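You operate a simulated robot arm through the tools that you are given. There is no shell and no other tool.

You are at the controls of a simulated two-armed robot. One attempt, no reset.

JOB
The display says CROSSED: swap the two input leads over.
Fine: mute first; park the lead of input one in the lead rest meanwhile; unmute at the end.

It is judged by the outcome, as a careful person would: the job done as asked, and still so three seconds after it is handed in. It fails if anything else is knocked over, pushed out of place, dropped, spilled or broken.

ROBOT AND FRAMES
Two 7-joint arms with fingered hands on one trunk that stands fixed in place. Base frame: the origin is at the foot of the trunk, x ahead of it, y to its left, z up; the work surface is at about z = 0.75. Readings come in m, rad, newtons and seconds.
The left shoulder is at [0.07, 0.132, 1.117], the right one opposite. With the tool pointing down near the work surface each hand reaches from about 0.1 to 0.62 m from the base axis, measured 20 degrees to its own side. Payload 2.3 kg a hand.
Tool frame (each hand has its own): the origin (TCP) lies between the finger pads and is the grasp point; the fingertips stand 0.025 m ahead of it; z points along the fingers, y is the line along which they close. The gripper opens to 0.088 m; its body begins 0.029 m behind the TCP. The gripper is a hand of 3 fingers: y runs from the thumb to the fingers, the wrist lies at [-0.013, -0.097, -0.162] in the tool frame.
Orientation is that of the tool frame in the base frame, as a unit quaternion [x, y, z, w]. With the fingers straight down and the wrist toward the robot, the tool's x, y and z point along [0, 1, 0], [1, 0, 0] and [0, 0, -1] of the base frame.

CONTROLS
- The arms move only by the tool jog_arm. It takes "left_targets", "right_targets" or both (then of equal length, played together; a hand with none holds still); each is a list of rows, each an object (a shift or turn left out is 0) with "dp": the shift along the tool's x, y, z in units of 25 mm (1.0 is 25 mm), a list of three; "rotation": the turn, a rotation vector about the tool's x, y, z in units of 6 degrees (1.0 is 6 degrees), a list of three. In form: [{"dp": [tx, ty, tz], "rotation": [ax, ay, az]}, ...]. A call has 1 to 20 rows; each row shifts and turns the commanded pose from where the row before left it, along the tool's axes as they then stand. A call with a number of a shift or a turn outside -1 to 1 is refused whole. Rows are played at 5 a second. More than 0.05 m and 0.15 rad between two rows, and nothing of the call is played. A pose out of reach is approached as far as the arm can. The call stops where the force on the tool passes 40 N (or 10 N more than at its start, if that is more) or the arm is blocked; 0.2 s more then pass. In this call time passes only in rows, and 0.2 s behind the last. The reply holds the time, the measured pose of the TCP, the force on the tool along the base axes, the opening and the grip force, in the units named above and with some noise, with the torque about the TCP (base axes, N m) and any sound that the robot's microphone picked up, and new pictures: "pictures" is both (left out), scene, wrist or none (wrist: the cameras of the hands that moved).
- Cameras (640 x 400 px; columns grow to the right, rows downward): "scene" is now at [0.1222, -0.0169, 1.4134]; the picture's right is [-0.21, -0.98, 0.00], its down [-0.76, 0.17, -0.62] and it looks along [0.61, -0.13, -0.78] (base axes); focal length 334 px, centre (320, 200). "left" rides on the left gripper at [-0.058, -0.085, -0.099] in its tool frame; the picture's right is [-0.67, -0.35, 0.66], its down [0.69, -0.63, 0.37] and it looks along [0.29, 0.69, 0.66] (tool axes); focal length 261 px, centre (320, 200). "right" rides on the right gripper at [0.058, -0.085, -0.099] in its tool frame; the picture's right is [-0.67, 0.35, -0.65], its down [-0.69, -0.63, 0.37] and it looks along [-0.28, 0.69, 0.66] (tool axes); focal length 261 px, centre (320, 200). There is no depth. A picture from a camera that has moved, and an enlarged one, comes with that camera's place and axes in the base frame and with its lens.
- slide_trunk(by): slides the trunk up (or, below 0, down) by that many m; the arms and the scene camera ride with it, the base frame stays. It gives what a move gives, with no picture.
- set_fingers(index, middle, thumb_bend, thumb_turn, hand): sets how far each is bent, from 0 (flat) to 100 (curled in); at 30 the hand is open as for a grip, at 70 the pads meet at the TCP. One left out holds its place. A second passes; each finger stops where it meets its share of the squeeze, and holds until it gets a number again. It is the only way to open and close the hand. It gives what a move gives, with no picture; readings hold the bend of each and the force on the fingers (four entries, about 0 where the hand has none), thumb and palm. thumb_turn goes from beside the hand (0) to across from the fingers (100), as for a grip.
- turn_head(pan, tilt): turns the head with the scene camera to pan (to the left, within 1.501 rad either way) and tilt (down, from -0.506 to 1.204), counted from straight ahead of the robot. It gives what a move gives, and a new picture of the scene camera.
- close_up(camera, box): a new picture of the part [left, top, right, bottom] of that camera's present view, enlarged. It takes no simulated time.
- job_done(): hands the job in; it is judged then, once.

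Nothing tells you positions but the pictures and the camera data. Unless the task says otherwise, let go and move clear before handing in.

The tools are called after "Call:" by a JSON object that holds its "method" and its "body". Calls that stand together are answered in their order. jog_arm: Moves the arms, as the interface text tells. Its arguments: {"type":"object","properties":{"left_targets":{"type":"array","items":{"type":"object","properties":{"dp":{"type":"array","items":{"type":"number"}},"rotation":{"type":"array","items":{"type":"number"}}}}},"right_targets":{"type":"array","items":{"type":"object","properties":{"dp":{"type":"array","items":{"type":"number"}},"rotation":{"type":"array","items":{"type":"number"}}}}},"pictures":{"type":"string","enum":["both","scene","wrist","none"]}},"required":[]} The other tools are called the same way: slide_trunk (by) moves the trunk up or down; set_fingers (index, middle, thumb_bend, thumb_turn, hand) moves the fingers one by one; turn_head (pan, tilt) turns the head that bears the scene camera; close_up (camera, box) takes an enlarged picture of a part of a camera's view; job_done () hands the job in.

At the start:

```text
t: 0.0
left_tcp_pos: [0.4475, 0.1048, 1.1226]
left_ee_rot: [0.707, 0.707, 0.0, 0.0]
left_ft_force: [-1.1, 0.5, 0.5]
left_moment: [0.0, -0.01, -0.01]
left_finger_gap: 0.0876
left_grasp_force: 0.1
left_shape: jaw
left_bend: [30.0, 30.0, 30.0, 98.0]
left_finger forces: [0.1, 0.0, 0.1, 0.0, 0.1, 0.1]
right_tcp_pos: [0.4047, -0.2386, 1.1237]
right_ee_rot: [0.708, 0.707, 0.0, 0.0]
right_ft_force: [1.2, 0.2, 0.0]
right_moment: [0.03, -0.02, -0.01]
right_finger_gap: 0.0873
right_grasp_force: 0.0
right_shape: jaw
right_bend: [30.0, 30.0, 30.0, 98.0]
right_finger forces: [0.0, 0.1, 0.0, 0.0, 0.0, 0.1]
trunk travel left (down, up): [-0.675, 0.165]
head pan, tilt (commanded): [-0.213, 0.897]
```

scene: 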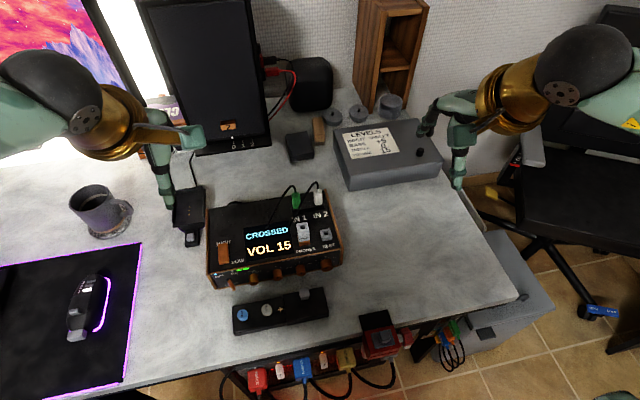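
right: 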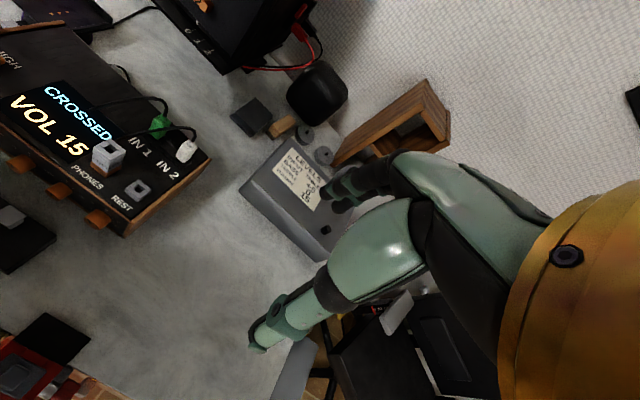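
left: 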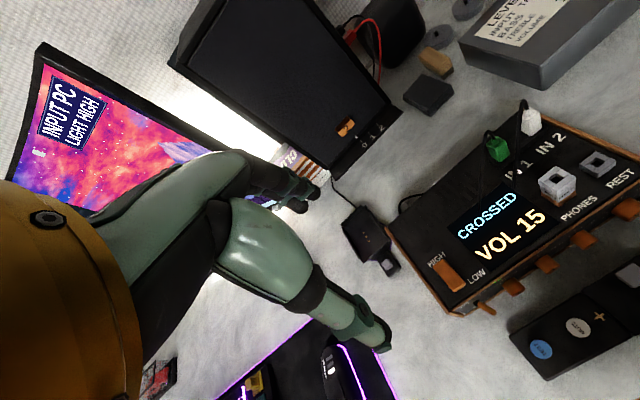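

I see an amplifier with a display reading "CROSSED / VOL 15", two plugs (green in IN 1, white in IN 2), a PHONES socket and a REST socket, and a remote with a MUTE button in front. I'll look closer before moving.

Call:
{"method": "close_up", "body": {"camera": "scene", "box": [200, 170, 360, 270]}}

Call:
{"method": "close_up", "body": {"camera": "scene", "box": [200, 250, 360, 350]}}

Call:
{"method": "close_up", "body": {"camera": "left", "box": [440, 80, 640, 205]}}

Call:
{"method": "close_up", "body": {"camera": "left", "box": [420, 220, 640, 360]}}

Call:
{"method": "close_up", "body": {"camera": "right", "box": [60, 80, 230, 220]}}

Call:
{"method": "close_up", "body": {"camera": "scene", "box": [320, 110, 460, 200]}}

```text
4.00 times, centred on (280, 220) of scene
camera zoom: at [0.1222, -0.0169, 1.4134], right [-0.21, -0.98, 0.0], down [-0.76, 0.17, -0.62], along [0.61, -0.13, -0.78], focal length 1336 px, centre (480, 120)
```

zoom: 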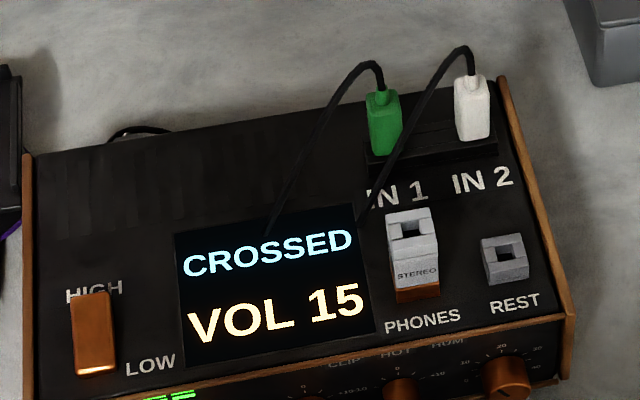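

```text
4.00 times, centred on (280, 300) of scene
camera zoom: at [0.1222, -0.0169, 1.4134], right [-0.21, -0.98, 0.0], down [-0.76, 0.17, -0.62], along [0.61, -0.13, -0.78], focal length 1336 px, centre (480, -200)
```

zoom: 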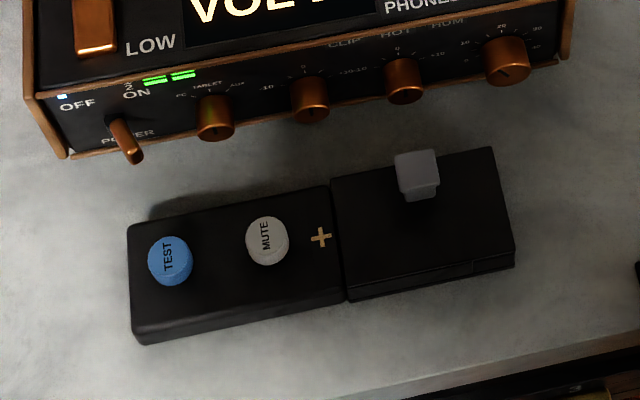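

```text
3.20 times, centred on (540, 142) of left
camera zoom: at [0.363, 0.0468, 1.2223], right [-0.35, -0.67, -0.66], down [-0.63, 0.69, -0.37], along [0.69, 0.29, -0.66], focal length 834 px, centre (-384, 384)
```

zoom: 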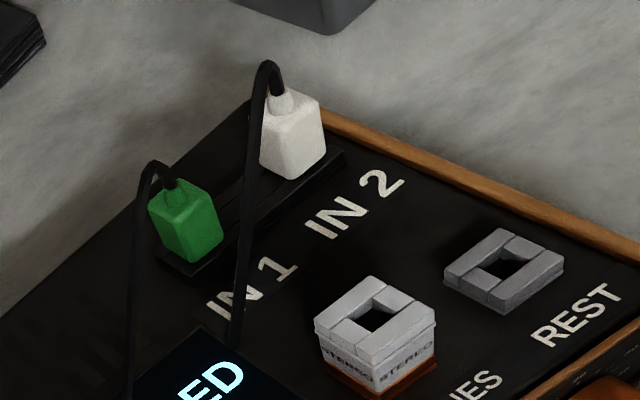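

```text
2.86 times, centred on (530, 290) of left
camera zoom: at [0.363, 0.0468, 1.2223], right [-0.35, -0.67, -0.66], down [-0.63, 0.69, -0.37], along [0.69, 0.29, -0.66], focal length 745 px, centre (-280, -57)
```

zoom: 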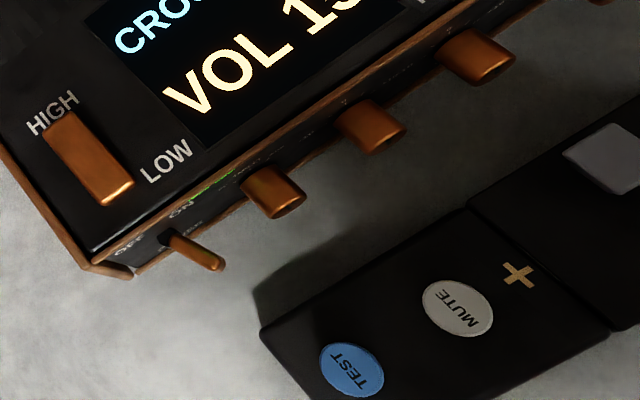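

```text
2.86 times, centred on (145, 150) of right
camera zoom: at [0.3175, -0.1799, 1.222], right [0.35, -0.67, 0.65], down [-0.63, -0.69, -0.37], along [0.69, -0.28, -0.66], focal length 745 px, centre (820, 343)
```

zoom: 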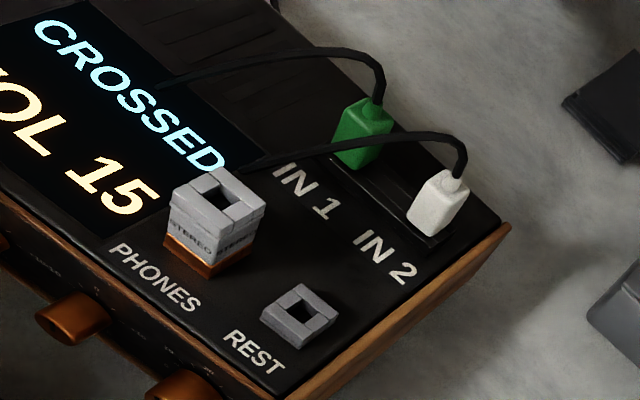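

```text
4.44 times, centred on (390, 155) of scene
camera zoom: at [0.1222, -0.0169, 1.4134], right [-0.21, -0.98, 0.0], down [-0.76, 0.17, -0.62], along [0.61, -0.13, -0.78], focal length 1484 px, centre (9, 400)
```

zoom: 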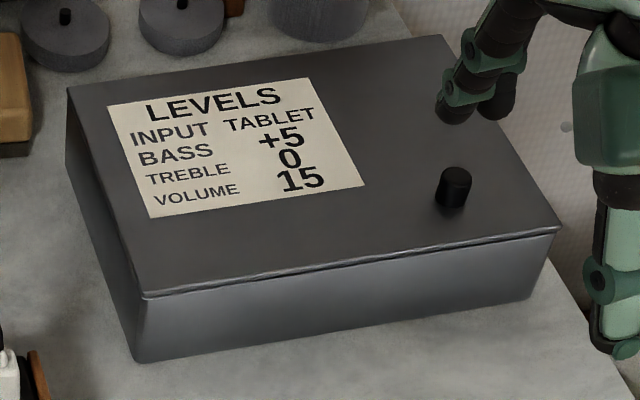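

The amp looks square to the base axes with its top at about z 0.82. I place green IN 1 near [0.562, -0.061], white IN 2 near [0.562, -0.107] (plug tops about z 0.885), REST near [0.485, -0.108] and MUTE near [0.372, 0.034, 0.78]. I'll shape the left hand into a poking finger for MUTE and check how it looks.

Call:
{"method": "set_fingers", "body": {"hand": "left", "index": 60, "middle": 100, "thumb_bend": 60, "thumb_turn": 0}}

Call:
{"method": "close_up", "body": {"camera": "left", "box": [0, 0, 640, 400]}}

Call:
{"method": "close_up", "body": {"camera": "scene", "box": [40, 80, 240, 205]}}

Call:
{"method": "close_up", "body": {"camera": "scene", "box": [400, 40, 560, 200]}}

```text
t: 1.0
left_tcp_pos: [0.4477, 0.1027, 1.1237]
left_ee_rot: [0.707, 0.708, 0.0, 0.0]
left_ft_force: [-0.2, 0.1, 0.3]
left_moment: [0.0, -0.01, -0.02]
left_finger_gap: 0.083
left_grasp_force: 0.1
left_shape: fingers
left_bend: [60.0, 100.0, 60.0, 0.0]
left_finger forces: [0.0, 0.1, 0.0, 0.0, 0.0, 0.1]
right_tcp_pos: [0.4042, -0.238, 1.1232]
right_ee_rot: [0.707, 0.707, 0.0, 0.0]
right_ft_force: [0.2, 0.3, 0.0]
right_moment: [0.0, 0.02, -0.05]
right_finger_gap: 0.0876
right_grasp_force: 0.0
right_shape: jaw
right_bend: [30.0, 30.0, 30.0, 98.0]
right_finger forces: [0.0, 0.1, 0.0, 0.0, 0.0, 0.1]
trunk travel left (down, up): [-0.675, 0.165]
head pan, tilt (commanded): [-0.213, 0.897]
```

```text
1.00 times, centred on (320, 200) of left (not enlarged: the box is as wide or as high as the picture)
camera zoom: at [0.363, 0.0468, 1.2223], right [-0.35, -0.67, -0.66], down [-0.63, 0.69, -0.37], along [0.69, 0.29, -0.66], focal length 261 px, centre (320, 200)
```

zoom: 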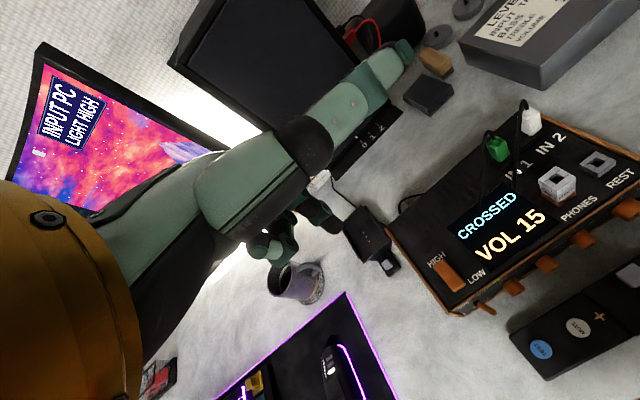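

```text
3.20 times, centred on (140, 142) of scene
camera zoom: at [0.1221, -0.0168, 1.4135], right [-0.21, -0.98, 0.0], down [-0.76, 0.17, -0.62], along [0.61, -0.13, -0.78], focal length 1068 px, centre (896, 384)
```

zoom: 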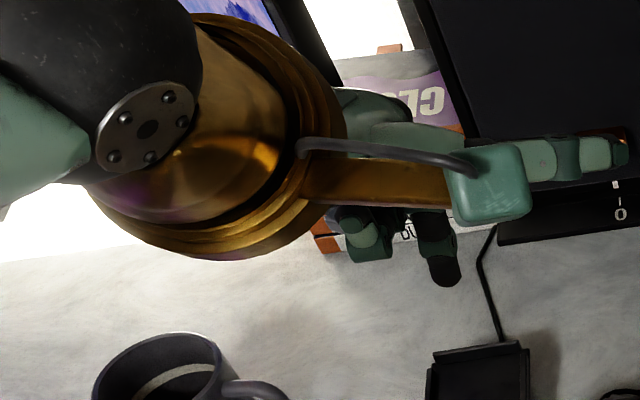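

```text
2.50 times, centred on (480, 120) of scene
camera zoom: at [0.1221, -0.0168, 1.4135], right [-0.21, -0.98, 0.0], down [-0.76, 0.17, -0.62], along [0.61, -0.13, -0.78], focal length 835 px, centre (-80, 400)
```

zoom: 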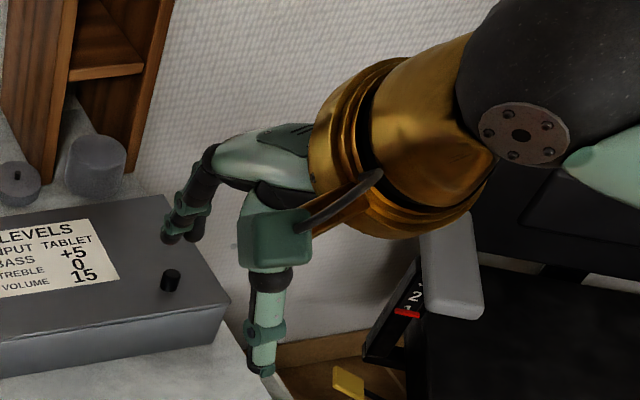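

The thumb has swung out to the side and I need to know where the index tip sits. I'll bend the index to 70 and look closely at the hand.

Call:
{"method": "set_fingers", "body": {"hand": "left", "index": 65, "middle": 100, "thumb_bend": 0, "thumb_turn": 0}}

Call:
{"method": "close_up", "body": {"camera": "left", "box": [160, 120, 400, 320]}}

Call:
{"method": "close_up", "body": {"camera": "scene", "box": [100, 100, 220, 190]}}

Call:
{"method": "close_up", "body": {"camera": "right", "box": [0, 0, 320, 200]}}

```text
t: 2.0
left_tcp_pos: [0.4475, 0.1044, 1.1224]
left_ee_rot: [0.707, 0.707, 0.0, 0.001]
left_ft_force: [0.0, 0.0, 0.9]
left_moment: [0.0, 0.0, 0.0]
left_finger_gap: 0.112
left_grasp_force: 0.0
left_shape: fingers
left_bend: [65.0, 100.0, 0.0, 0.0]
left_finger forces: [0.1, 0.0, 0.0, 0.0, 0.1, 0.0]
right_tcp_pos: [0.4033, -0.2367, 1.1216]
right_ee_rot: [0.707, 0.707, 0.0, 0.0]
right_ft_force: [0.0, 0.6, 0.0]
right_moment: [0.01, 0.04, 0.02]
right_finger_gap: 0.0876
right_grasp_force: 0.0
right_shape: jaw
right_bend: [30.0, 30.0, 30.0, 98.0]
right_finger forces: [0.1, 0.0, 0.1, 0.1, 0.1, 0.0]
trunk travel left (down, up): [-0.675, 0.165]
head pan, tilt (commanded): [-0.213, 0.897]
```

```text
2.00 times, centred on (280, 220) of left
camera zoom: at [0.363, 0.0468, 1.2223], right [-0.35, -0.67, -0.66], down [-0.63, 0.69, -0.37], along [0.69, 0.29, -0.66], focal length 521 px, centre (400, 160)
```

zoom: 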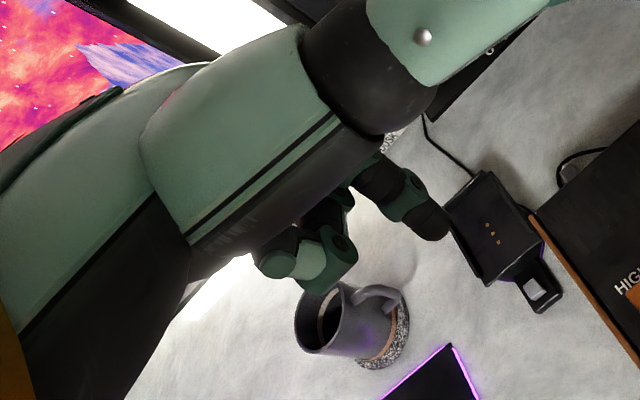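

```text
4.44 times, centred on (160, 145) of scene
camera zoom: at [0.1221, -0.0168, 1.4135], right [-0.21, -0.98, 0.0], down [-0.76, 0.17, -0.62], along [0.61, -0.13, -0.78], focal length 1484 px, centre (1031, 444)
```

zoom: 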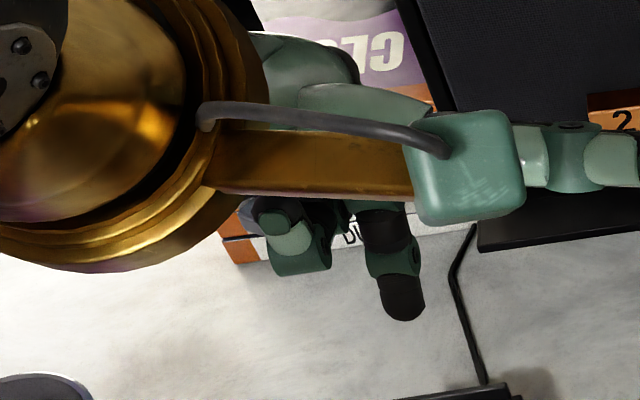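

```text
2.00 times, centred on (160, 100) of right
camera zoom: at [0.3175, -0.1799, 1.2221], right [0.35, -0.67, 0.65], down [-0.63, -0.69, -0.37], along [0.69, -0.28, -0.66], focal length 521 px, centre (640, 400)
```

zoom: 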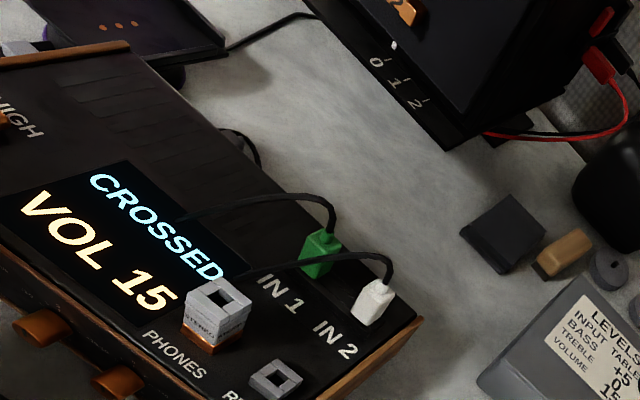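

With index at 65 its black tip sits about 2.5 cm beyond the TCP in y and 4 cm ahead, with the middle curled and the thumb out to the side. I'll move the left hand so this tip hovers over MUTE, then check in the pictures.

Call:
{"method": "jog_arm", "body": {"left_targets": [{"dp": [-0.3, -0.4, 0.9]}, {"dp": [-0.3, -0.4, 0.9]}, {"dp": [-0.3, -0.4, 0.9]}, {"dp": [-0.3, -0.4, 0.9]}, {"dp": [-0.3, -0.4, 0.9]}, {"dp": [-0.3, -0.4, 0.9]}, {"dp": [-0.3, -0.4, 0.9]}, {"dp": [-0.3, -0.4, 0.9]}, {"dp": [-0.3, -0.4, 0.9]}, {"dp": [-0.3, -0.4, 0.9]}]}}

```text
t: 4.2
left_tcp_pos: [0.3501, 0.0503, 0.9103]
left_ee_rot: [0.695, 0.718, 0.008, -0.032]
left_ft_force: [-0.8, 0.0, 0.5]
left_moment: [0.03, 0.01, 0.01]
left_finger_gap: 0.112
left_grasp_force: 0.0
left_shape: fingers
left_bend: [65.0, 100.0, 0.0, 0.0]
left_finger forces: [0.0, 0.0, 0.0, 0.0, 0.0, 0.0]
left hand out of reach, approached as far as the arm can: row 6, 7, 8
right_tcp_pos: [0.4047, -0.2375, 1.1227]
right_ee_rot: [0.707, 0.707, -0.001, 0.0]
right_ft_force: [0.3, 0.1, 0.8]
right_moment: [-0.01, 0.01, 0.01]
right_finger_gap: 0.0875
right_grasp_force: 0.0
right_shape: jaw
right_bend: [30.0, 30.0, 30.0, 98.0]
right_finger forces: [0.0, 0.0, 0.0, 0.0, 0.0, 0.0]
trunk travel left (down, up): [-0.675, 0.165]
head pan, tilt (commanded): [-0.213, 0.897]
camera scene: at [0.123, -0.0164, 1.4134], right [-0.21, -0.98, 0.0], down [-0.76, 0.17, -0.62], along [0.61, -0.13, -0.78], focal length 334 px, centre (320, 200)
camera left: at [0.2708, -0.0153, 1.0096], right [-0.35, -0.64, -0.68], down [-0.66, 0.68, -0.3], along [0.66, 0.34, -0.67], focal length 261 px, centre (320, 200)
```

scene: 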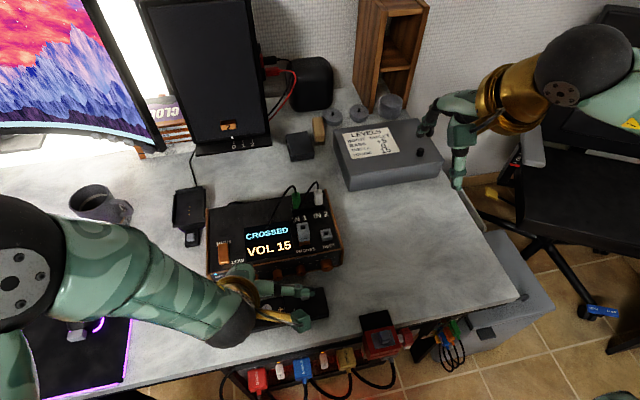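
left: 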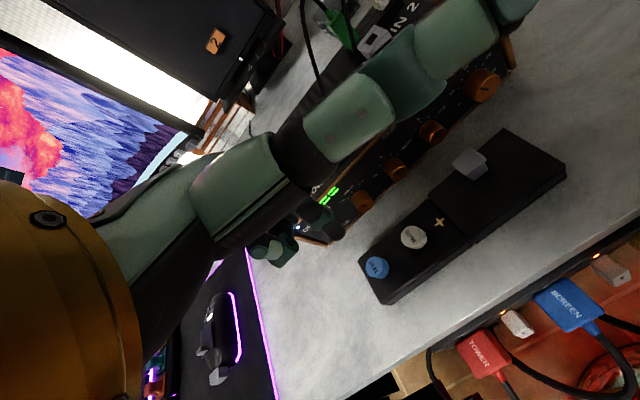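

The left arm was flagged out of reach for a few rows and has settled near [0.350, 0.050, 0.910]. I'll hold still for a moment and take a closer look at the fingertip relative to the button.

Call:
{"method": "jog_arm", "body": {"left_targets": [{"dp": [0, 0, 0]}, {"dp": [0, 0, 0]}], "pictures": "none"}}

Call:
{"method": "close_up", "body": {"camera": "left", "box": [220, 140, 540, 340]}}

Call:
{"method": "close_up", "body": {"camera": "scene", "box": [180, 230, 360, 350]}}

Call:
{"method": "close_up", "body": {"camera": "right", "box": [0, 50, 320, 250]}}

```text
t: 4.8
left_tcp_pos: [0.3503, 0.0495, 0.9103]
left_ee_rot: [0.696, 0.717, 0.007, -0.031]
left_ft_force: [-0.2, -0.6, 0.0]
left_moment: [0.02, -0.01, 0.0]
left_finger_gap: 0.1119
left_grasp_force: 0.1
left_shape: fingers
left_bend: [65.0, 100.0, 0.0, 0.0]
left_finger forces: [0.0, 0.0, 0.0, 0.0, 0.0, 0.0]
right_tcp_pos: [0.4043, -0.2363, 1.1219]
right_ee_rot: [0.707, 0.707, 0.0, 0.0]
right_ft_force: [-0.5, -0.7, -0.5]
right_moment: [0.0, -0.01, -0.02]
right_finger_gap: 0.0874
right_grasp_force: 0.0
right_shape: jaw
right_bend: [30.0, 30.0, 30.0, 98.0]
right_finger forces: [0.0, 0.0, 0.1, 0.0, 0.0, 0.0]
trunk travel left (down, up): [-0.675, 0.165]
head pan, tilt (commanded): [-0.213, 0.897]
```

```text
2.00 times, centred on (380, 240) of left
camera zoom: at [0.2704, -0.0154, 1.0098], right [-0.35, -0.64, -0.68], down [-0.66, 0.68, -0.3], along [0.66, 0.34, -0.67], focal length 521 px, centre (200, 120)
```

zoom: 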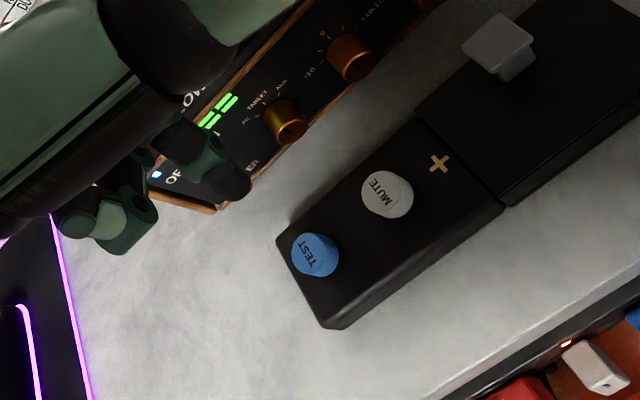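

```text
3.33 times, centred on (270, 290) of scene
camera zoom: at [0.1223, -0.0169, 1.4134], right [-0.21, -0.98, 0.0], down [-0.76, 0.17, -0.62], along [0.61, -0.13, -0.78], focal length 1113 px, centre (487, -100)
```

zoom: 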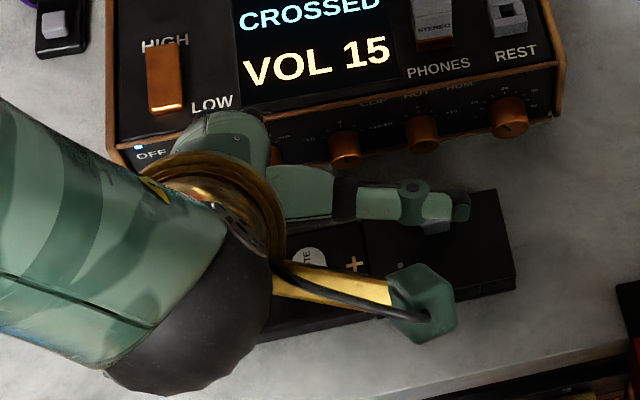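

```text
2.00 times, centred on (160, 150) of right
camera zoom: at [0.3176, -0.1799, 1.222], right [0.35, -0.67, 0.65], down [-0.63, -0.69, -0.37], along [0.69, -0.28, -0.66], focal length 521 px, centre (640, 300)
```

zoom: 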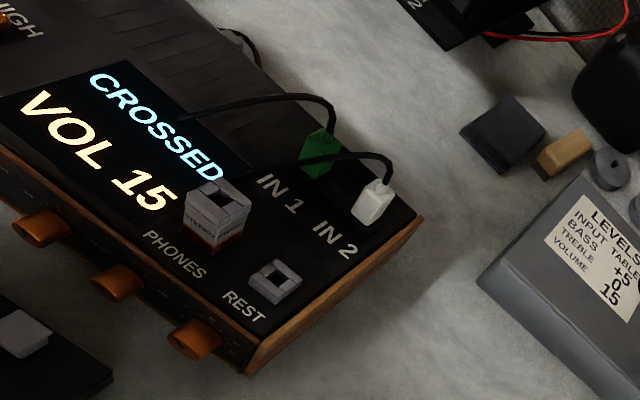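

The index tip sits roughly at tool [0, 0.014, 0.03]. I'll yaw the left hand so its wrist moves out to its own side, which should ease the reach, and then check the pose.

Call:
{"method": "jog_arm", "body": {"left_targets": [{"rotation": [0, 0, 1]}, {"rotation": [0, 0, 1]}, {"rotation": [0, 0, 1]}, {"rotation": [0, 0, 1]}, {"rotation": [0, 0, 1]}], "pictures": "both"}}

```text
t: 6.0
left_tcp_pos: [0.3497, 0.0504, 0.9091]
left_ee_rot: [0.858, 0.512, -0.001, -0.032]
left_ft_force: [-0.7, -0.1, 0.2]
left_moment: [0.0, -0.01, 0.0]
left_finger_gap: 0.1117
left_grasp_force: 0.1
left_shape: fingers
left_bend: [65.0, 100.0, 0.0, 0.0]
left_finger forces: [0.0, 0.0, 0.1, 0.0, 0.0, 0.1]
right_tcp_pos: [0.404, -0.2371, 1.1214]
right_ee_rot: [0.707, 0.707, 0.0, 0.0]
right_ft_force: [-0.5, 0.3, 0.0]
right_moment: [0.02, -0.02, 0.02]
right_finger_gap: 0.0877
right_grasp_force: 0.0
right_shape: jaw
right_bend: [30.0, 30.0, 30.0, 98.0]
right_finger forces: [0.1, 0.0, 0.0, 0.0, 0.0, 0.0]
trunk travel left (down, up): [-0.675, 0.165]
head pan, tilt (commanded): [-0.213, 0.897]
camera scene: at [0.1223, -0.0161, 1.4134], right [-0.21, -0.98, 0.0], down [-0.76, 0.17, -0.62], along [0.61, -0.13, -0.78], focal length 334 px, centre (320, 200)
camera left: at [0.2515, 0.0343, 1.0124], right [-0.65, -0.39, -0.65], down [-0.24, 0.92, -0.31], along [0.72, -0.04, -0.69], focal length 261 px, centre (320, 200)
```

scene: 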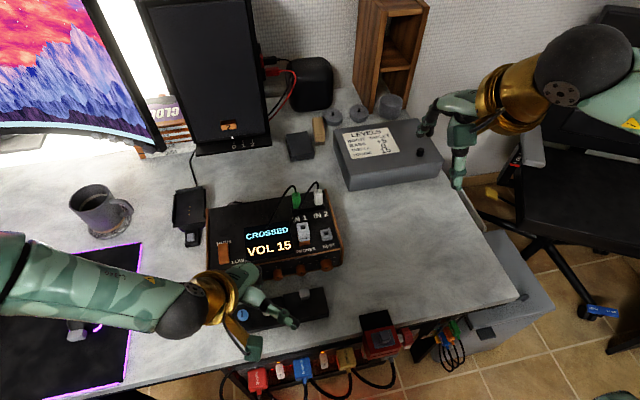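
left: 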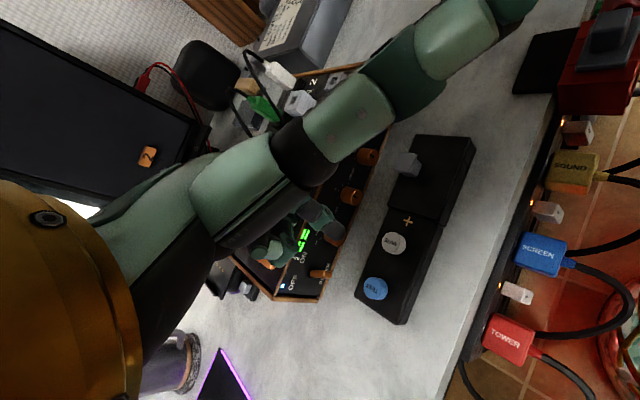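

The yaw worked without any reach warning, and the left camera confirms MUTE near [0.374, 0.033, 0.78]. Next I bring the index tip over it at a hover of about 4 cm.

Call:
{"method": "jog_arm", "body": {"left_targets": [{"dp": [-0.087, 0.273, 0.7]}, {"dp": [-0.087, 0.273, 0.7]}, {"dp": [-0.087, 0.273, 0.7]}], "pictures": "both"}}

Call:
{"method": "close_up", "body": {"camera": "left", "box": [240, 160, 480, 310]}}

Call:
{"method": "close_up", "body": {"camera": "scene", "box": [200, 250, 340, 340]}}

```text
t: 6.8
left_tcp_pos: [0.3618, 0.0378, 0.8568]
left_ee_rot: [0.858, 0.513, -0.002, -0.034]
left_ft_force: [0.2, 0.5, -0.4]
left_moment: [-0.01, 0.01, 0.03]
left_finger_gap: 0.1118
left_grasp_force: 0.0
left_shape: fingers
left_bend: [65.0, 100.0, 0.0, 0.0]
left_finger forces: [0.0, 0.0, 0.0, 0.0, 0.0, 0.0]
right_tcp_pos: [0.4049, -0.2376, 1.1223]
right_ee_rot: [0.707, 0.707, 0.0, -0.001]
right_ft_force: [0.4, -0.1, 0.0]
right_moment: [-0.01, -0.02, 0.0]
right_finger_gap: 0.0875
right_grasp_force: 0.0
right_shape: jaw
right_bend: [30.0, 30.0, 30.0, 98.0]
right_finger forces: [0.0, 0.0, 0.0, 0.0, 0.0, 0.0]
trunk travel left (down, up): [-0.675, 0.165]
head pan, tilt (commanded): [-0.213, 0.897]
camera scene: at [0.1225, -0.0169, 1.4134], right [-0.21, -0.98, 0.0], down [-0.76, 0.17, -0.62], along [0.61, -0.13, -0.78], focal length 334 px, centre (320, 200)
camera left: at [0.2642, 0.0209, 0.9591], right [-0.65, -0.39, -0.65], down [-0.24, 0.92, -0.31], along [0.72, -0.04, -0.69], focal length 261 px, centre (320, 200)
```

scene: 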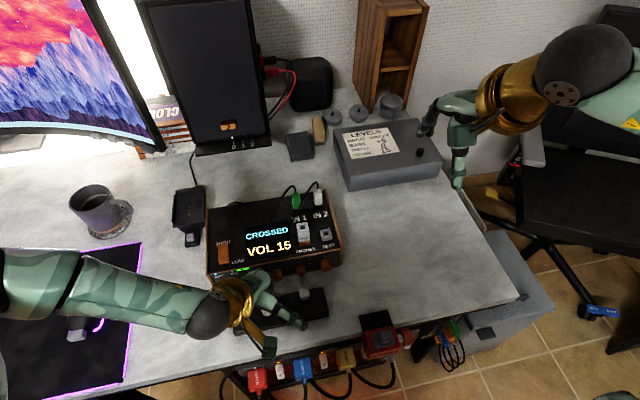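
left: 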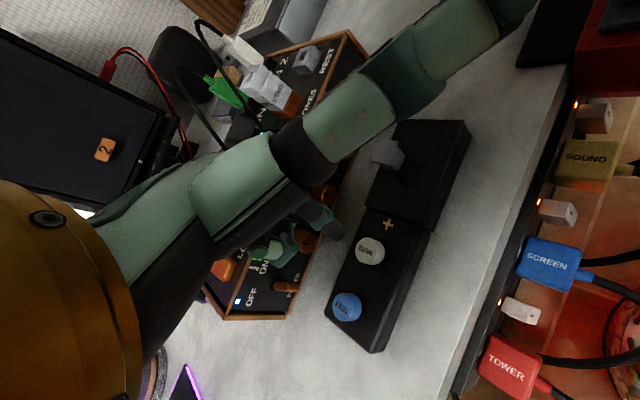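

```text
2.67 times, centred on (360, 235) of left
camera zoom: at [0.2642, 0.0209, 0.9591], right [-0.65, -0.39, -0.65], down [-0.24, 0.92, -0.31], along [0.72, -0.04, -0.69], focal length 695 px, centre (213, 107)
```

zoom: 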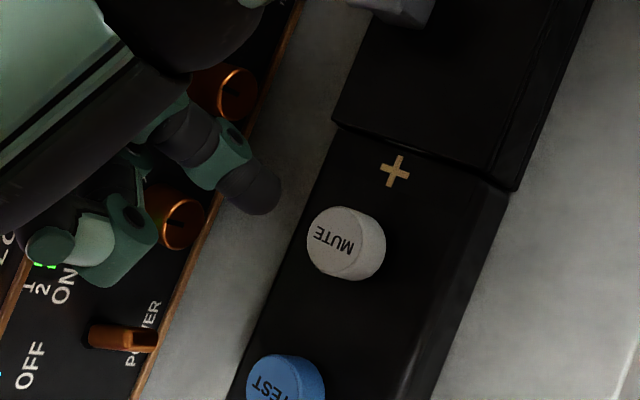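

```text
4.44 times, centred on (270, 295) of scene
camera zoom: at [0.1225, -0.0169, 1.4134], right [-0.21, -0.98, 0.0], down [-0.76, 0.17, -0.62], along [0.61, -0.13, -0.78], focal length 1484 px, centre (542, -222)
```

zoom: 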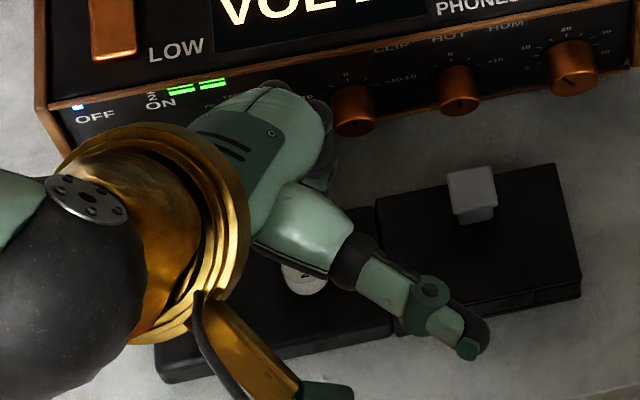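

The tip is close above MUTE. I'll go down in small steps and watch the left camera, where the tip image must coincide with the button at contact.

Call:
{"method": "jog_arm", "body": {"left_targets": [{"dp": [0, 0, 0.4]}, {"dp": [0, 0, 0.4]}], "pictures": "none"}}

Call:
{"method": "close_up", "body": {"camera": "left", "box": [240, 160, 480, 310]}}

```text
t: 7.4
left_tcp_pos: [0.3624, 0.0387, 0.8357]
left_ee_rot: [0.857, 0.513, -0.002, -0.033]
left_ft_force: [0.3, -0.1, -0.3]
left_moment: [-0.01, 0.01, -0.01]
left_finger_gap: 0.1119
left_grasp_force: 0.0
left_shape: fingers
left_bend: [65.0, 100.0, 0.0, 0.0]
left_finger forces: [0.0, 0.1, 0.0, 0.0, 0.0, 0.1]
right_tcp_pos: [0.4035, -0.2376, 1.123]
right_ee_rot: [0.707, 0.707, -0.001, -0.002]
right_ft_force: [-0.4, -0.2, 0.0]
right_moment: [0.0, -0.01, 0.03]
right_finger_gap: 0.0877
right_grasp_force: 0.0
right_shape: jaw
right_bend: [30.0, 30.0, 30.0, 98.0]
right_finger forces: [0.0, 0.0, 0.1, 0.0, 0.0, 0.0]
trunk travel left (down, up): [-0.675, 0.165]
head pan, tilt (commanded): [-0.213, 0.897]
```

```text
2.67 times, centred on (360, 235) of left
camera zoom: at [0.2635, 0.0218, 0.9386], right [-0.65, -0.39, -0.65], down [-0.24, 0.92, -0.31], along [0.72, -0.04, -0.69], focal length 695 px, centre (213, 107)
```

zoom: 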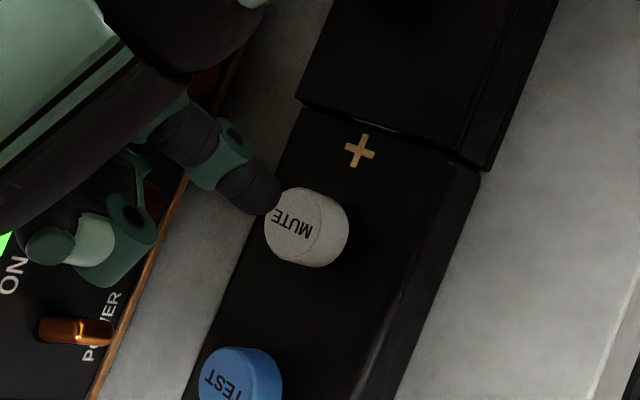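

MUTE's top triangulates to about [0.372, 0.034, 0.791] and the tip is about 1 cm above it. I continue down in smaller steps.

Call:
{"method": "jog_arm", "body": {"left_targets": [{"dp": [0, -0.05, 0.25]}], "pictures": "none"}}

Call:
{"method": "close_up", "body": {"camera": "left", "box": [270, 180, 430, 280]}}

```text
t: 7.8
left_tcp_pos: [0.3609, 0.039, 0.8302]
left_ee_rot: [0.857, 0.514, -0.002, -0.034]
left_ft_force: [0.3, 0.4, -0.2]
left_moment: [0.01, -0.01, 0.0]
left_finger_gap: 0.1118
left_grasp_force: 0.1
left_shape: fingers
left_bend: [65.0, 100.0, 0.0, 0.0]
left_finger forces: [0.0, 0.0, 0.1, 0.0, 0.1, 0.1]
right_tcp_pos: [0.4038, -0.2374, 1.1215]
right_ee_rot: [0.707, 0.708, 0.0, 0.0]
right_ft_force: [-0.9, -0.1, -0.4]
right_moment: [0.01, -0.05, -0.01]
right_finger_gap: 0.0877
right_grasp_force: 0.0
right_shape: jaw
right_bend: [30.0, 30.0, 30.0, 98.0]
right_finger forces: [0.1, 0.1, 0.0, 0.0, 0.0, 0.0]
trunk travel left (down, up): [-0.675, 0.165]
head pan, tilt (commanded): [-0.213, 0.897]
```

```text
4.00 times, centred on (350, 230) of left
camera zoom: at [0.2623, 0.0226, 0.9329], right [-0.65, -0.39, -0.65], down [-0.24, 0.92, -0.31], along [0.72, -0.04, -0.69], focal length 1043 px, centre (200, 80)
```

zoom: 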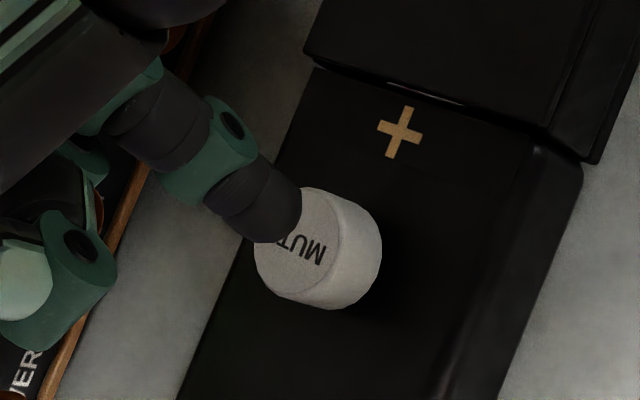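

The tip now overlaps the button face in view. I keep descending a few millimetres at a time until there is contact or a click.

Call:
{"method": "jog_arm", "body": {"left_targets": [{"dp": [0, -0.03, 0.2]}], "pictures": "none"}}

Call:
{"method": "close_up", "body": {"camera": "left", "box": [270, 180, 430, 280]}}

Call:
{"method": "jog_arm", "body": {"left_targets": [{"dp": [0, 0, 0.15]}], "pictures": "none"}}

Call:
{"method": "close_up", "body": {"camera": "left", "box": [270, 180, 430, 280]}}

```text
t: 8.2
left_tcp_pos: [0.3594, 0.0381, 0.8239]
left_ee_rot: [0.858, 0.513, 0.0, -0.032]
left_ft_force: [0.7, 0.9, -0.5]
left_moment: [0.0, -0.01, 0.01]
left_finger_gap: 0.112
left_grasp_force: 0.0
left_shape: fingers
left_bend: [65.0, 100.0, 0.0, 0.0]
left_finger forces: [0.0, 0.1, 0.0, 0.0, 0.0, 0.0]
right_tcp_pos: [0.4035, -0.2371, 1.1216]
right_ee_rot: [0.707, 0.707, 0.0, 0.0]
right_ft_force: [0.1, 0.5, -0.6]
right_moment: [0.01, 0.0, 0.0]
right_finger_gap: 0.0876
right_grasp_force: 0.0
right_shape: jaw
right_bend: [30.0, 30.0, 30.0, 98.0]
right_finger forces: [0.0, 0.0, 0.0, 0.0, 0.0, 0.0]
trunk travel left (down, up): [-0.675, 0.165]
head pan, tilt (commanded): [-0.213, 0.897]
```

```text
4.00 times, centred on (350, 230) of left
camera zoom: at [0.2609, 0.0229, 0.9279], right [-0.65, -0.39, -0.66], down [-0.24, 0.92, -0.31], along [0.72, -0.04, -0.69], focal length 1043 px, centre (200, 80)
```

zoom: 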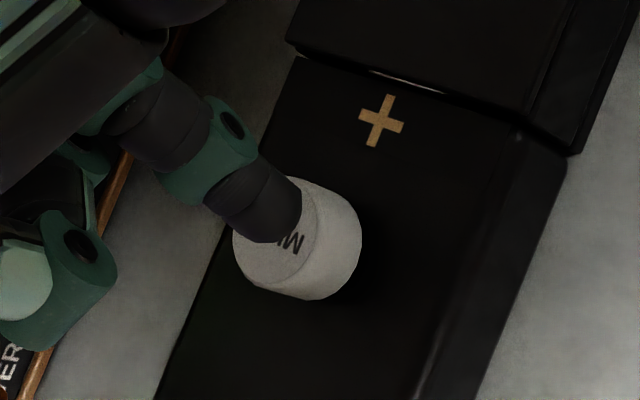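

```text
t: 8.6
left_tcp_pos: [0.3579, 0.0383, 0.8212]
left_ee_rot: [0.858, 0.513, -0.002, -0.034]
left_ft_force: [0.2, 0.5, -0.8]
left_moment: [-0.01, -0.04, -0.02]
left_finger_gap: 0.1118
left_grasp_force: 0.0
left_shape: fingers
left_bend: [65.0, 100.0, 0.0, 0.0]
left_finger forces: [0.1, 0.1, 0.0, 0.1, 0.0, 0.0]
right_tcp_pos: [0.4038, -0.2372, 1.1228]
right_ee_rot: [0.707, 0.707, -0.001, 0.001]
right_ft_force: [0.1, 0.4, 0.9]
right_moment: [-0.01, 0.0, 0.0]
right_finger_gap: 0.0875
right_grasp_force: 0.1
right_shape: jaw
right_bend: [30.0, 30.0, 30.0, 98.0]
right_finger forces: [0.1, 0.1, 0.0, 0.1, 0.1, 0.1]
trunk travel left (down, up): [-0.675, 0.165]
head pan, tilt (commanded): [-0.213, 0.897]
```

```text
4.00 times, centred on (350, 230) of left
camera zoom: at [0.2606, 0.0228, 0.9237], right [-0.65, -0.39, -0.65], down [-0.24, 0.92, -0.31], along [0.72, -0.04, -0.69], focal length 1043 px, centre (200, 80)
```

zoom: 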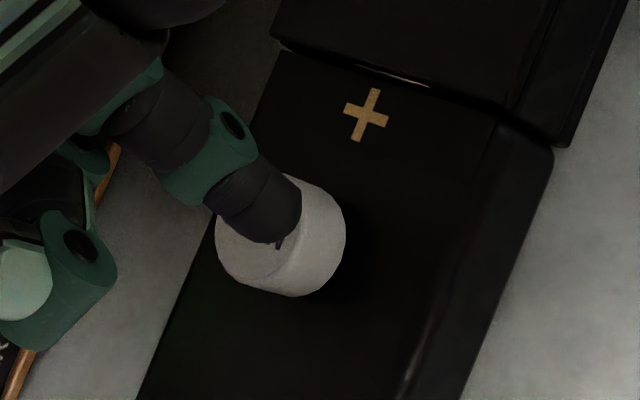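

The tip now sits centred on the button along the view ray, so contact should be imminent. I press down gently.

Call:
{"method": "jog_arm", "body": {"left_targets": [{"dp": [0, 0.06, 0.12]}], "pictures": "none"}}

Call:
{"method": "jog_arm", "body": {"left_targets": [{"dp": [0, 0.06, 0.12]}], "pictures": "none"}}

Call:
{"method": "close_up", "body": {"camera": "left", "box": [270, 180, 430, 280]}}

Call:
{"method": "close_up", "body": {"camera": "scene", "box": [200, 180, 360, 280]}}

```text
t: 9.0
left_tcp_pos: [0.3597, 0.0371, 0.8187]
left_ee_rot: [0.858, 0.513, -0.001, -0.034]
left_ft_force: [0.3, 0.2, 0.5]
left_moment: [-0.01, -0.03, 0.02]
left_finger_gap: 0.1121
left_grasp_force: 0.0
left_shape: fingers
left_bend: [65.0, 100.0, 0.0, 0.0]
left_finger forces: [0.1, 0.0, 0.0, 0.0, 0.0, 0.0]
right_tcp_pos: [0.4043, -0.2375, 1.1233]
right_ee_rot: [0.707, 0.708, 0.0, 0.001]
right_ft_force: [-0.1, 0.3, 0.7]
right_moment: [-0.01, -0.01, -0.01]
right_finger_gap: 0.0876
right_grasp_force: 0.1
right_shape: jaw
right_bend: [30.0, 30.0, 30.0, 98.0]
right_finger forces: [0.0, 0.0, 0.0, 0.1, 0.0, 0.0]
trunk travel left (down, up): [-0.675, 0.165]
head pan, tilt (commanded): [-0.213, 0.897]
```

```text
t: 9.4
left_tcp_pos: [0.3609, 0.0383, 0.8152]
left_ee_rot: [0.858, 0.513, -0.002, -0.033]
left_ft_force: [-0.1, -0.2, 1.4]
left_moment: [-0.01, -0.01, -0.02]
left_finger_gap: 0.1117
left_grasp_force: 0.4
left_shape: fingers
left_bend: [65.0, 100.0, 0.0, 0.0]
left_finger forces: [0.7, 0.0, 0.0, 0.1, 0.0, 0.0]
right_tcp_pos: [0.4035, -0.237, 1.1222]
right_ee_rot: [0.707, 0.707, 0.0, 0.0]
right_ft_force: [-0.1, -0.5, 0.0]
right_moment: [0.01, -0.01, 0.02]
right_finger_gap: 0.0876
right_grasp_force: 0.0
right_shape: jaw
right_bend: [30.0, 30.0, 30.0, 98.0]
right_finger forces: [0.0, 0.1, 0.0, 0.0, 0.0, 0.0]
trunk travel left (down, up): [-0.675, 0.165]
head pan, tilt (commanded): [-0.213, 0.897]
```

```text
4.00 times, centred on (350, 230) of left
camera zoom: at [0.2631, 0.0219, 0.9177], right [-0.65, -0.39, -0.65], down [-0.24, 0.92, -0.31], along [0.72, -0.04, -0.69], focal length 1043 px, centre (200, 80)
```

zoom: 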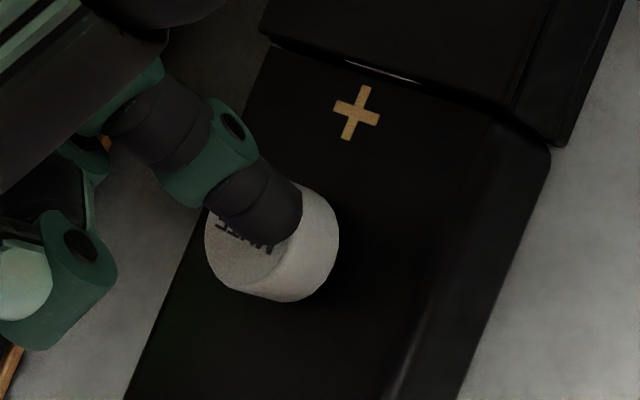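

```text
4.00 times, centred on (280, 230) of scene
camera zoom: at [0.1219, -0.0169, 1.4135], right [-0.21, -0.98, 0.0], down [-0.76, 0.17, -0.62], along [0.61, -0.13, -0.78], focal length 1336 px, centre (480, 80)
```

zoom: 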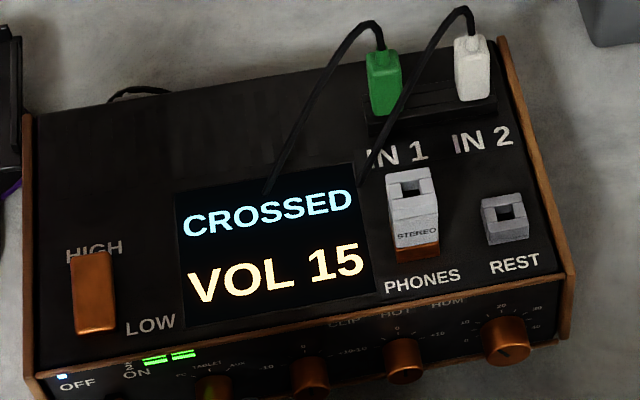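

The index finger now feels contact (0.7 N) on the button's far half. I press further in small steps and watch for a click or a display change.

Call:
{"method": "jog_arm", "body": {"left_targets": [{"dp": [0, -0.05, 0.1]}], "pictures": "none"}}

Call:
{"method": "close_up", "body": {"camera": "scene", "box": [200, 180, 360, 280]}}

Call:
{"method": "close_up", "body": {"camera": "left", "box": [270, 180, 430, 280]}}

```text
t: 9.8
left_tcp_pos: [0.3599, 0.0386, 0.8132]
left_ee_rot: [0.859, 0.512, -0.001, -0.034]
left_ft_force: [0.4, -0.1, 1.7]
left_moment: [0.01, -0.01, 0.03]
left_finger_gap: 0.1118
left_grasp_force: 0.5
left_shape: fingers
left_bend: [65.0, 100.0, 0.0, 0.0]
left_finger forces: [1.8, 0.1, 0.0, 0.0, 0.1, 0.1]
right_tcp_pos: [0.4043, -0.2366, 1.1219]
right_ee_rot: [0.707, 0.707, 0.0, 0.001]
right_ft_force: [-0.1, 0.5, 0.4]
right_moment: [0.02, 0.0, 0.01]
right_finger_gap: 0.0874
right_grasp_force: 0.0
right_shape: jaw
right_bend: [30.0, 30.0, 30.0, 98.0]
right_finger forces: [0.0, 0.0, 0.0, 0.0, 0.0, 0.0]
trunk travel left (down, up): [-0.675, 0.165]
head pan, tilt (commanded): [-0.213, 0.897]
heard: click
```

```text
4.00 times, centred on (280, 230) of scene
camera zoom: at [0.1221, -0.0169, 1.4135], right [-0.21, -0.98, 0.0], down [-0.76, 0.17, -0.62], along [0.61, -0.13, -0.78], focal length 1336 px, centre (480, 80)
```

zoom: 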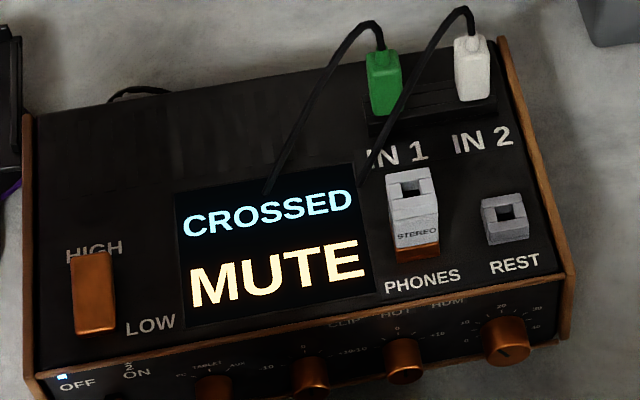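

```text
4.00 times, centred on (350, 230) of left
camera zoom: at [0.262, 0.0225, 0.9155], right [-0.65, -0.39, -0.65], down [-0.24, 0.92, -0.31], along [0.72, -0.04, -0.69], focal length 1043 px, centre (200, 80)
```

zoom: 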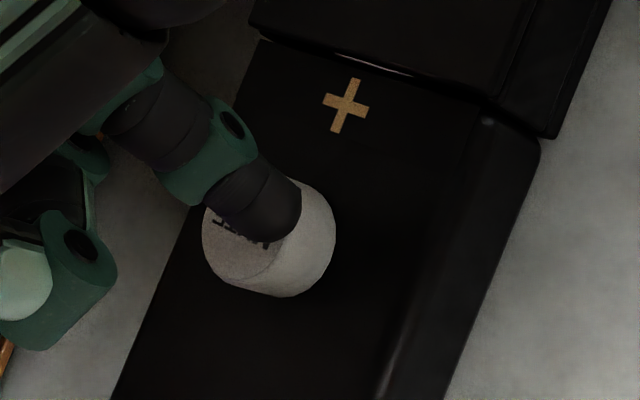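

A click was heard and the display now shows MUTE. I lift the left hand straight off the button and bring it back up beside the amp as a second viewpoint.

Call:
{"method": "jog_arm", "body": {"left_targets": [{"dp": [0, 0, -0.5]}, {"dp": [0, 0, -0.8]}, {"dp": [0, 0, -0.8]}, {"dp": [0.42, 0.1, -0.8]}, {"dp": [0.42, 0.1, -0.8]}, {"dp": [0.42, 0.1, -0.8]}, {"dp": [0.42, 0.1, -0.8]}, {"dp": [0.42, 0.1, -0.8]}, {"dp": [0.42, 0.1, -0.8]}, {"dp": [0.42, 0.1, -0.8]}, {"dp": [0.42, 0.1, -0.8]}, {"dp": [0.42, 0.1, -0.8]}, {"dp": [0.42, 0.1, -0.8]}], "pictures": "both"}}

```text
t: 12.6
left_tcp_pos: [0.4408, 0.1041, 1.0668]
left_ee_rot: [0.858, 0.512, -0.001, -0.034]
left_ft_force: [0.3, 0.8, -0.7]
left_moment: [0.02, 0.01, -0.01]
left_finger_gap: 0.1118
left_grasp_force: 0.0
left_shape: fingers
left_bend: [65.0, 100.0, 0.0, 0.0]
left_finger forces: [0.0, 0.0, 0.1, 0.0, 0.1, 0.1]
right_tcp_pos: [0.403, -0.2371, 1.1227]
right_ee_rot: [0.707, 0.707, 0.001, 0.0]
right_ft_force: [0.6, -0.1, -0.3]
right_moment: [-0.02, 0.01, 0.02]
right_finger_gap: 0.0875
right_grasp_force: 0.1
right_shape: jaw
right_bend: [30.0, 30.0, 30.0, 98.0]
right_finger forces: [0.0, 0.0, 0.1, 0.0, 0.0, 0.1]
trunk travel left (down, up): [-0.675, 0.165]
head pan, tilt (commanded): [-0.213, 0.897]
camera scene: at [0.122, -0.0168, 1.4135], right [-0.21, -0.98, 0.0], down [-0.76, 0.17, -0.62], along [0.61, -0.13, -0.78], focal length 334 px, centre (320, 200)
camera left: at [0.343, 0.0889, 1.1696], right [-0.65, -0.39, -0.65], down [-0.24, 0.92, -0.31], along [0.72, -0.04, -0.69], focal length 261 px, centre (320, 200)
```

scene: 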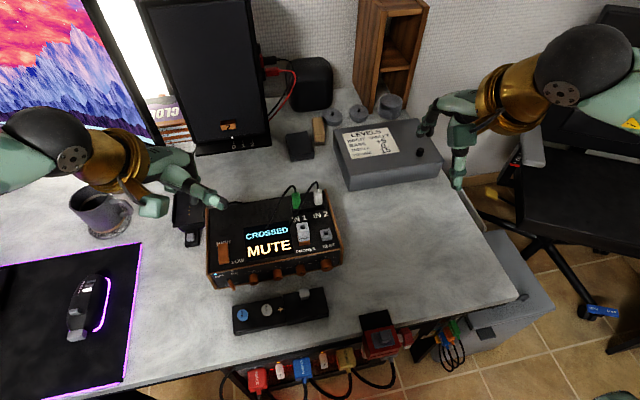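
left: 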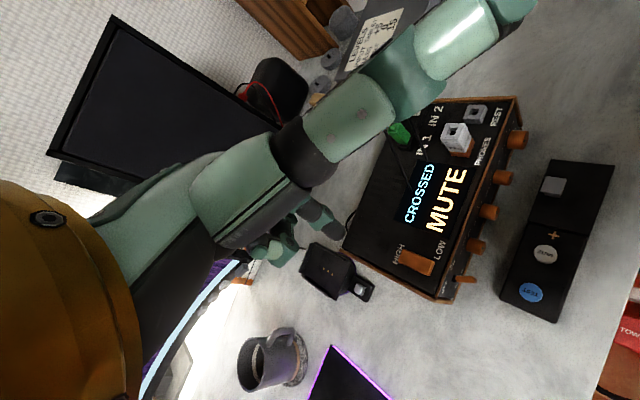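

Mute is on and the remote hasn't shifted. I'll move the left hand a little further left, out of the right arm's way, and fold its thumb back so its camera can watch the plugs.

Call:
{"method": "set_fingers", "body": {"hand": "left", "thumb_turn": 98, "thumb_bend": 30}}

Call:
{"method": "jog_arm", "body": {"left_targets": [{"dp": [0.71, -0.395, -0.256]}, {"dp": [0.71, -0.395, -0.256]}, {"dp": [0.71, -0.395, -0.256]}, {"dp": [0.71, -0.395, -0.256]}], "pictures": "both"}}

```text
t: 13.6
left_tcp_pos: [0.4416, 0.1038, 1.067]
left_ee_rot: [0.858, 0.513, -0.001, -0.034]
left_ft_force: [0.3, 0.2, -0.3]
left_moment: [0.02, 0.0, 0.0]
left_finger_gap: 0.0472
left_grasp_force: 0.1
left_shape: fingers
left_bend: [65.0, 100.0, 30.0, 95.0]
left_finger forces: [0.0, 0.0, 0.1, 0.1, 0.0, 0.0]
right_tcp_pos: [0.4032, -0.237, 1.1232]
right_ee_rot: [0.707, 0.707, 0.001, 0.0]
right_ft_force: [-0.2, 0.9, -0.4]
right_moment: [-0.02, -0.01, 0.01]
right_finger_gap: 0.0878
right_grasp_force: 0.0
right_shape: jaw
right_bend: [30.0, 30.0, 30.0, 98.0]
right_finger forces: [0.0, 0.0, 0.0, 0.0, 0.1, 0.0]
trunk travel left (down, up): [-0.675, 0.165]
head pan, tilt (commanded): [-0.213, 0.897]
```

```text
t: 14.6
left_tcp_pos: [0.4429, 0.1868, 1.0946]
left_ee_rot: [0.858, 0.513, -0.002, -0.033]
left_ft_force: [-0.2, -0.1, 0.1]
left_moment: [-0.03, 0.0, -0.01]
left_finger_gap: 0.0474
left_grasp_force: 0.0
left_shape: fingers
left_bend: [65.0, 100.0, 30.0, 95.0]
left_finger forces: [0.1, 0.0, 0.0, 0.0, 0.0, 0.1]
right_tcp_pos: [0.404, -0.2366, 1.1226]
right_ee_rot: [0.707, 0.707, 0.0, 0.0]
right_ft_force: [-2.2, -0.7, -0.3]
right_moment: [0.02, 0.0, -0.01]
right_finger_gap: 0.0873
right_grasp_force: 0.2
right_shape: jaw
right_bend: [30.0, 30.0, 30.0, 98.0]
right_finger forces: [0.0, 0.0, 0.0, 0.0, 0.1, 0.1]
trunk travel left (down, up): [-0.675, 0.165]
head pan, tilt (commanded): [-0.213, 0.897]
camera scene: at [0.1218, -0.0159, 1.4135], right [-0.21, -0.98, 0.0], down [-0.76, 0.17, -0.62], along [0.61, -0.13, -0.78], focal length 334 px, centre (320, 200)
camera left: at [0.3431, 0.1706, 1.1981], right [-0.65, -0.39, -0.65], down [-0.24, 0.92, -0.31], along [0.72, -0.04, -0.69], focal length 261 px, centre (320, 200)
```

scene: 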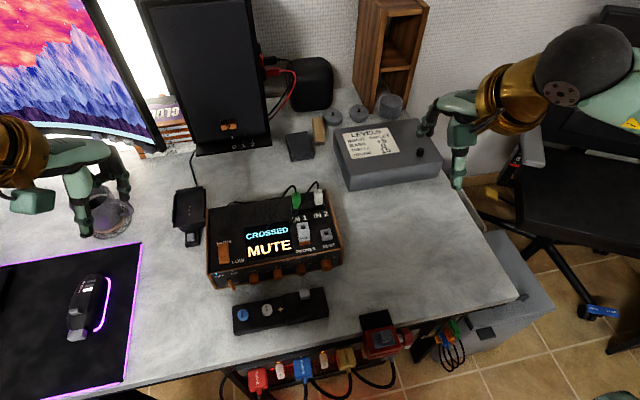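
left: 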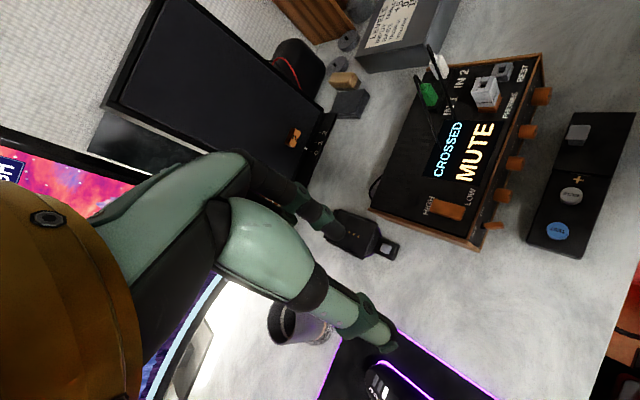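

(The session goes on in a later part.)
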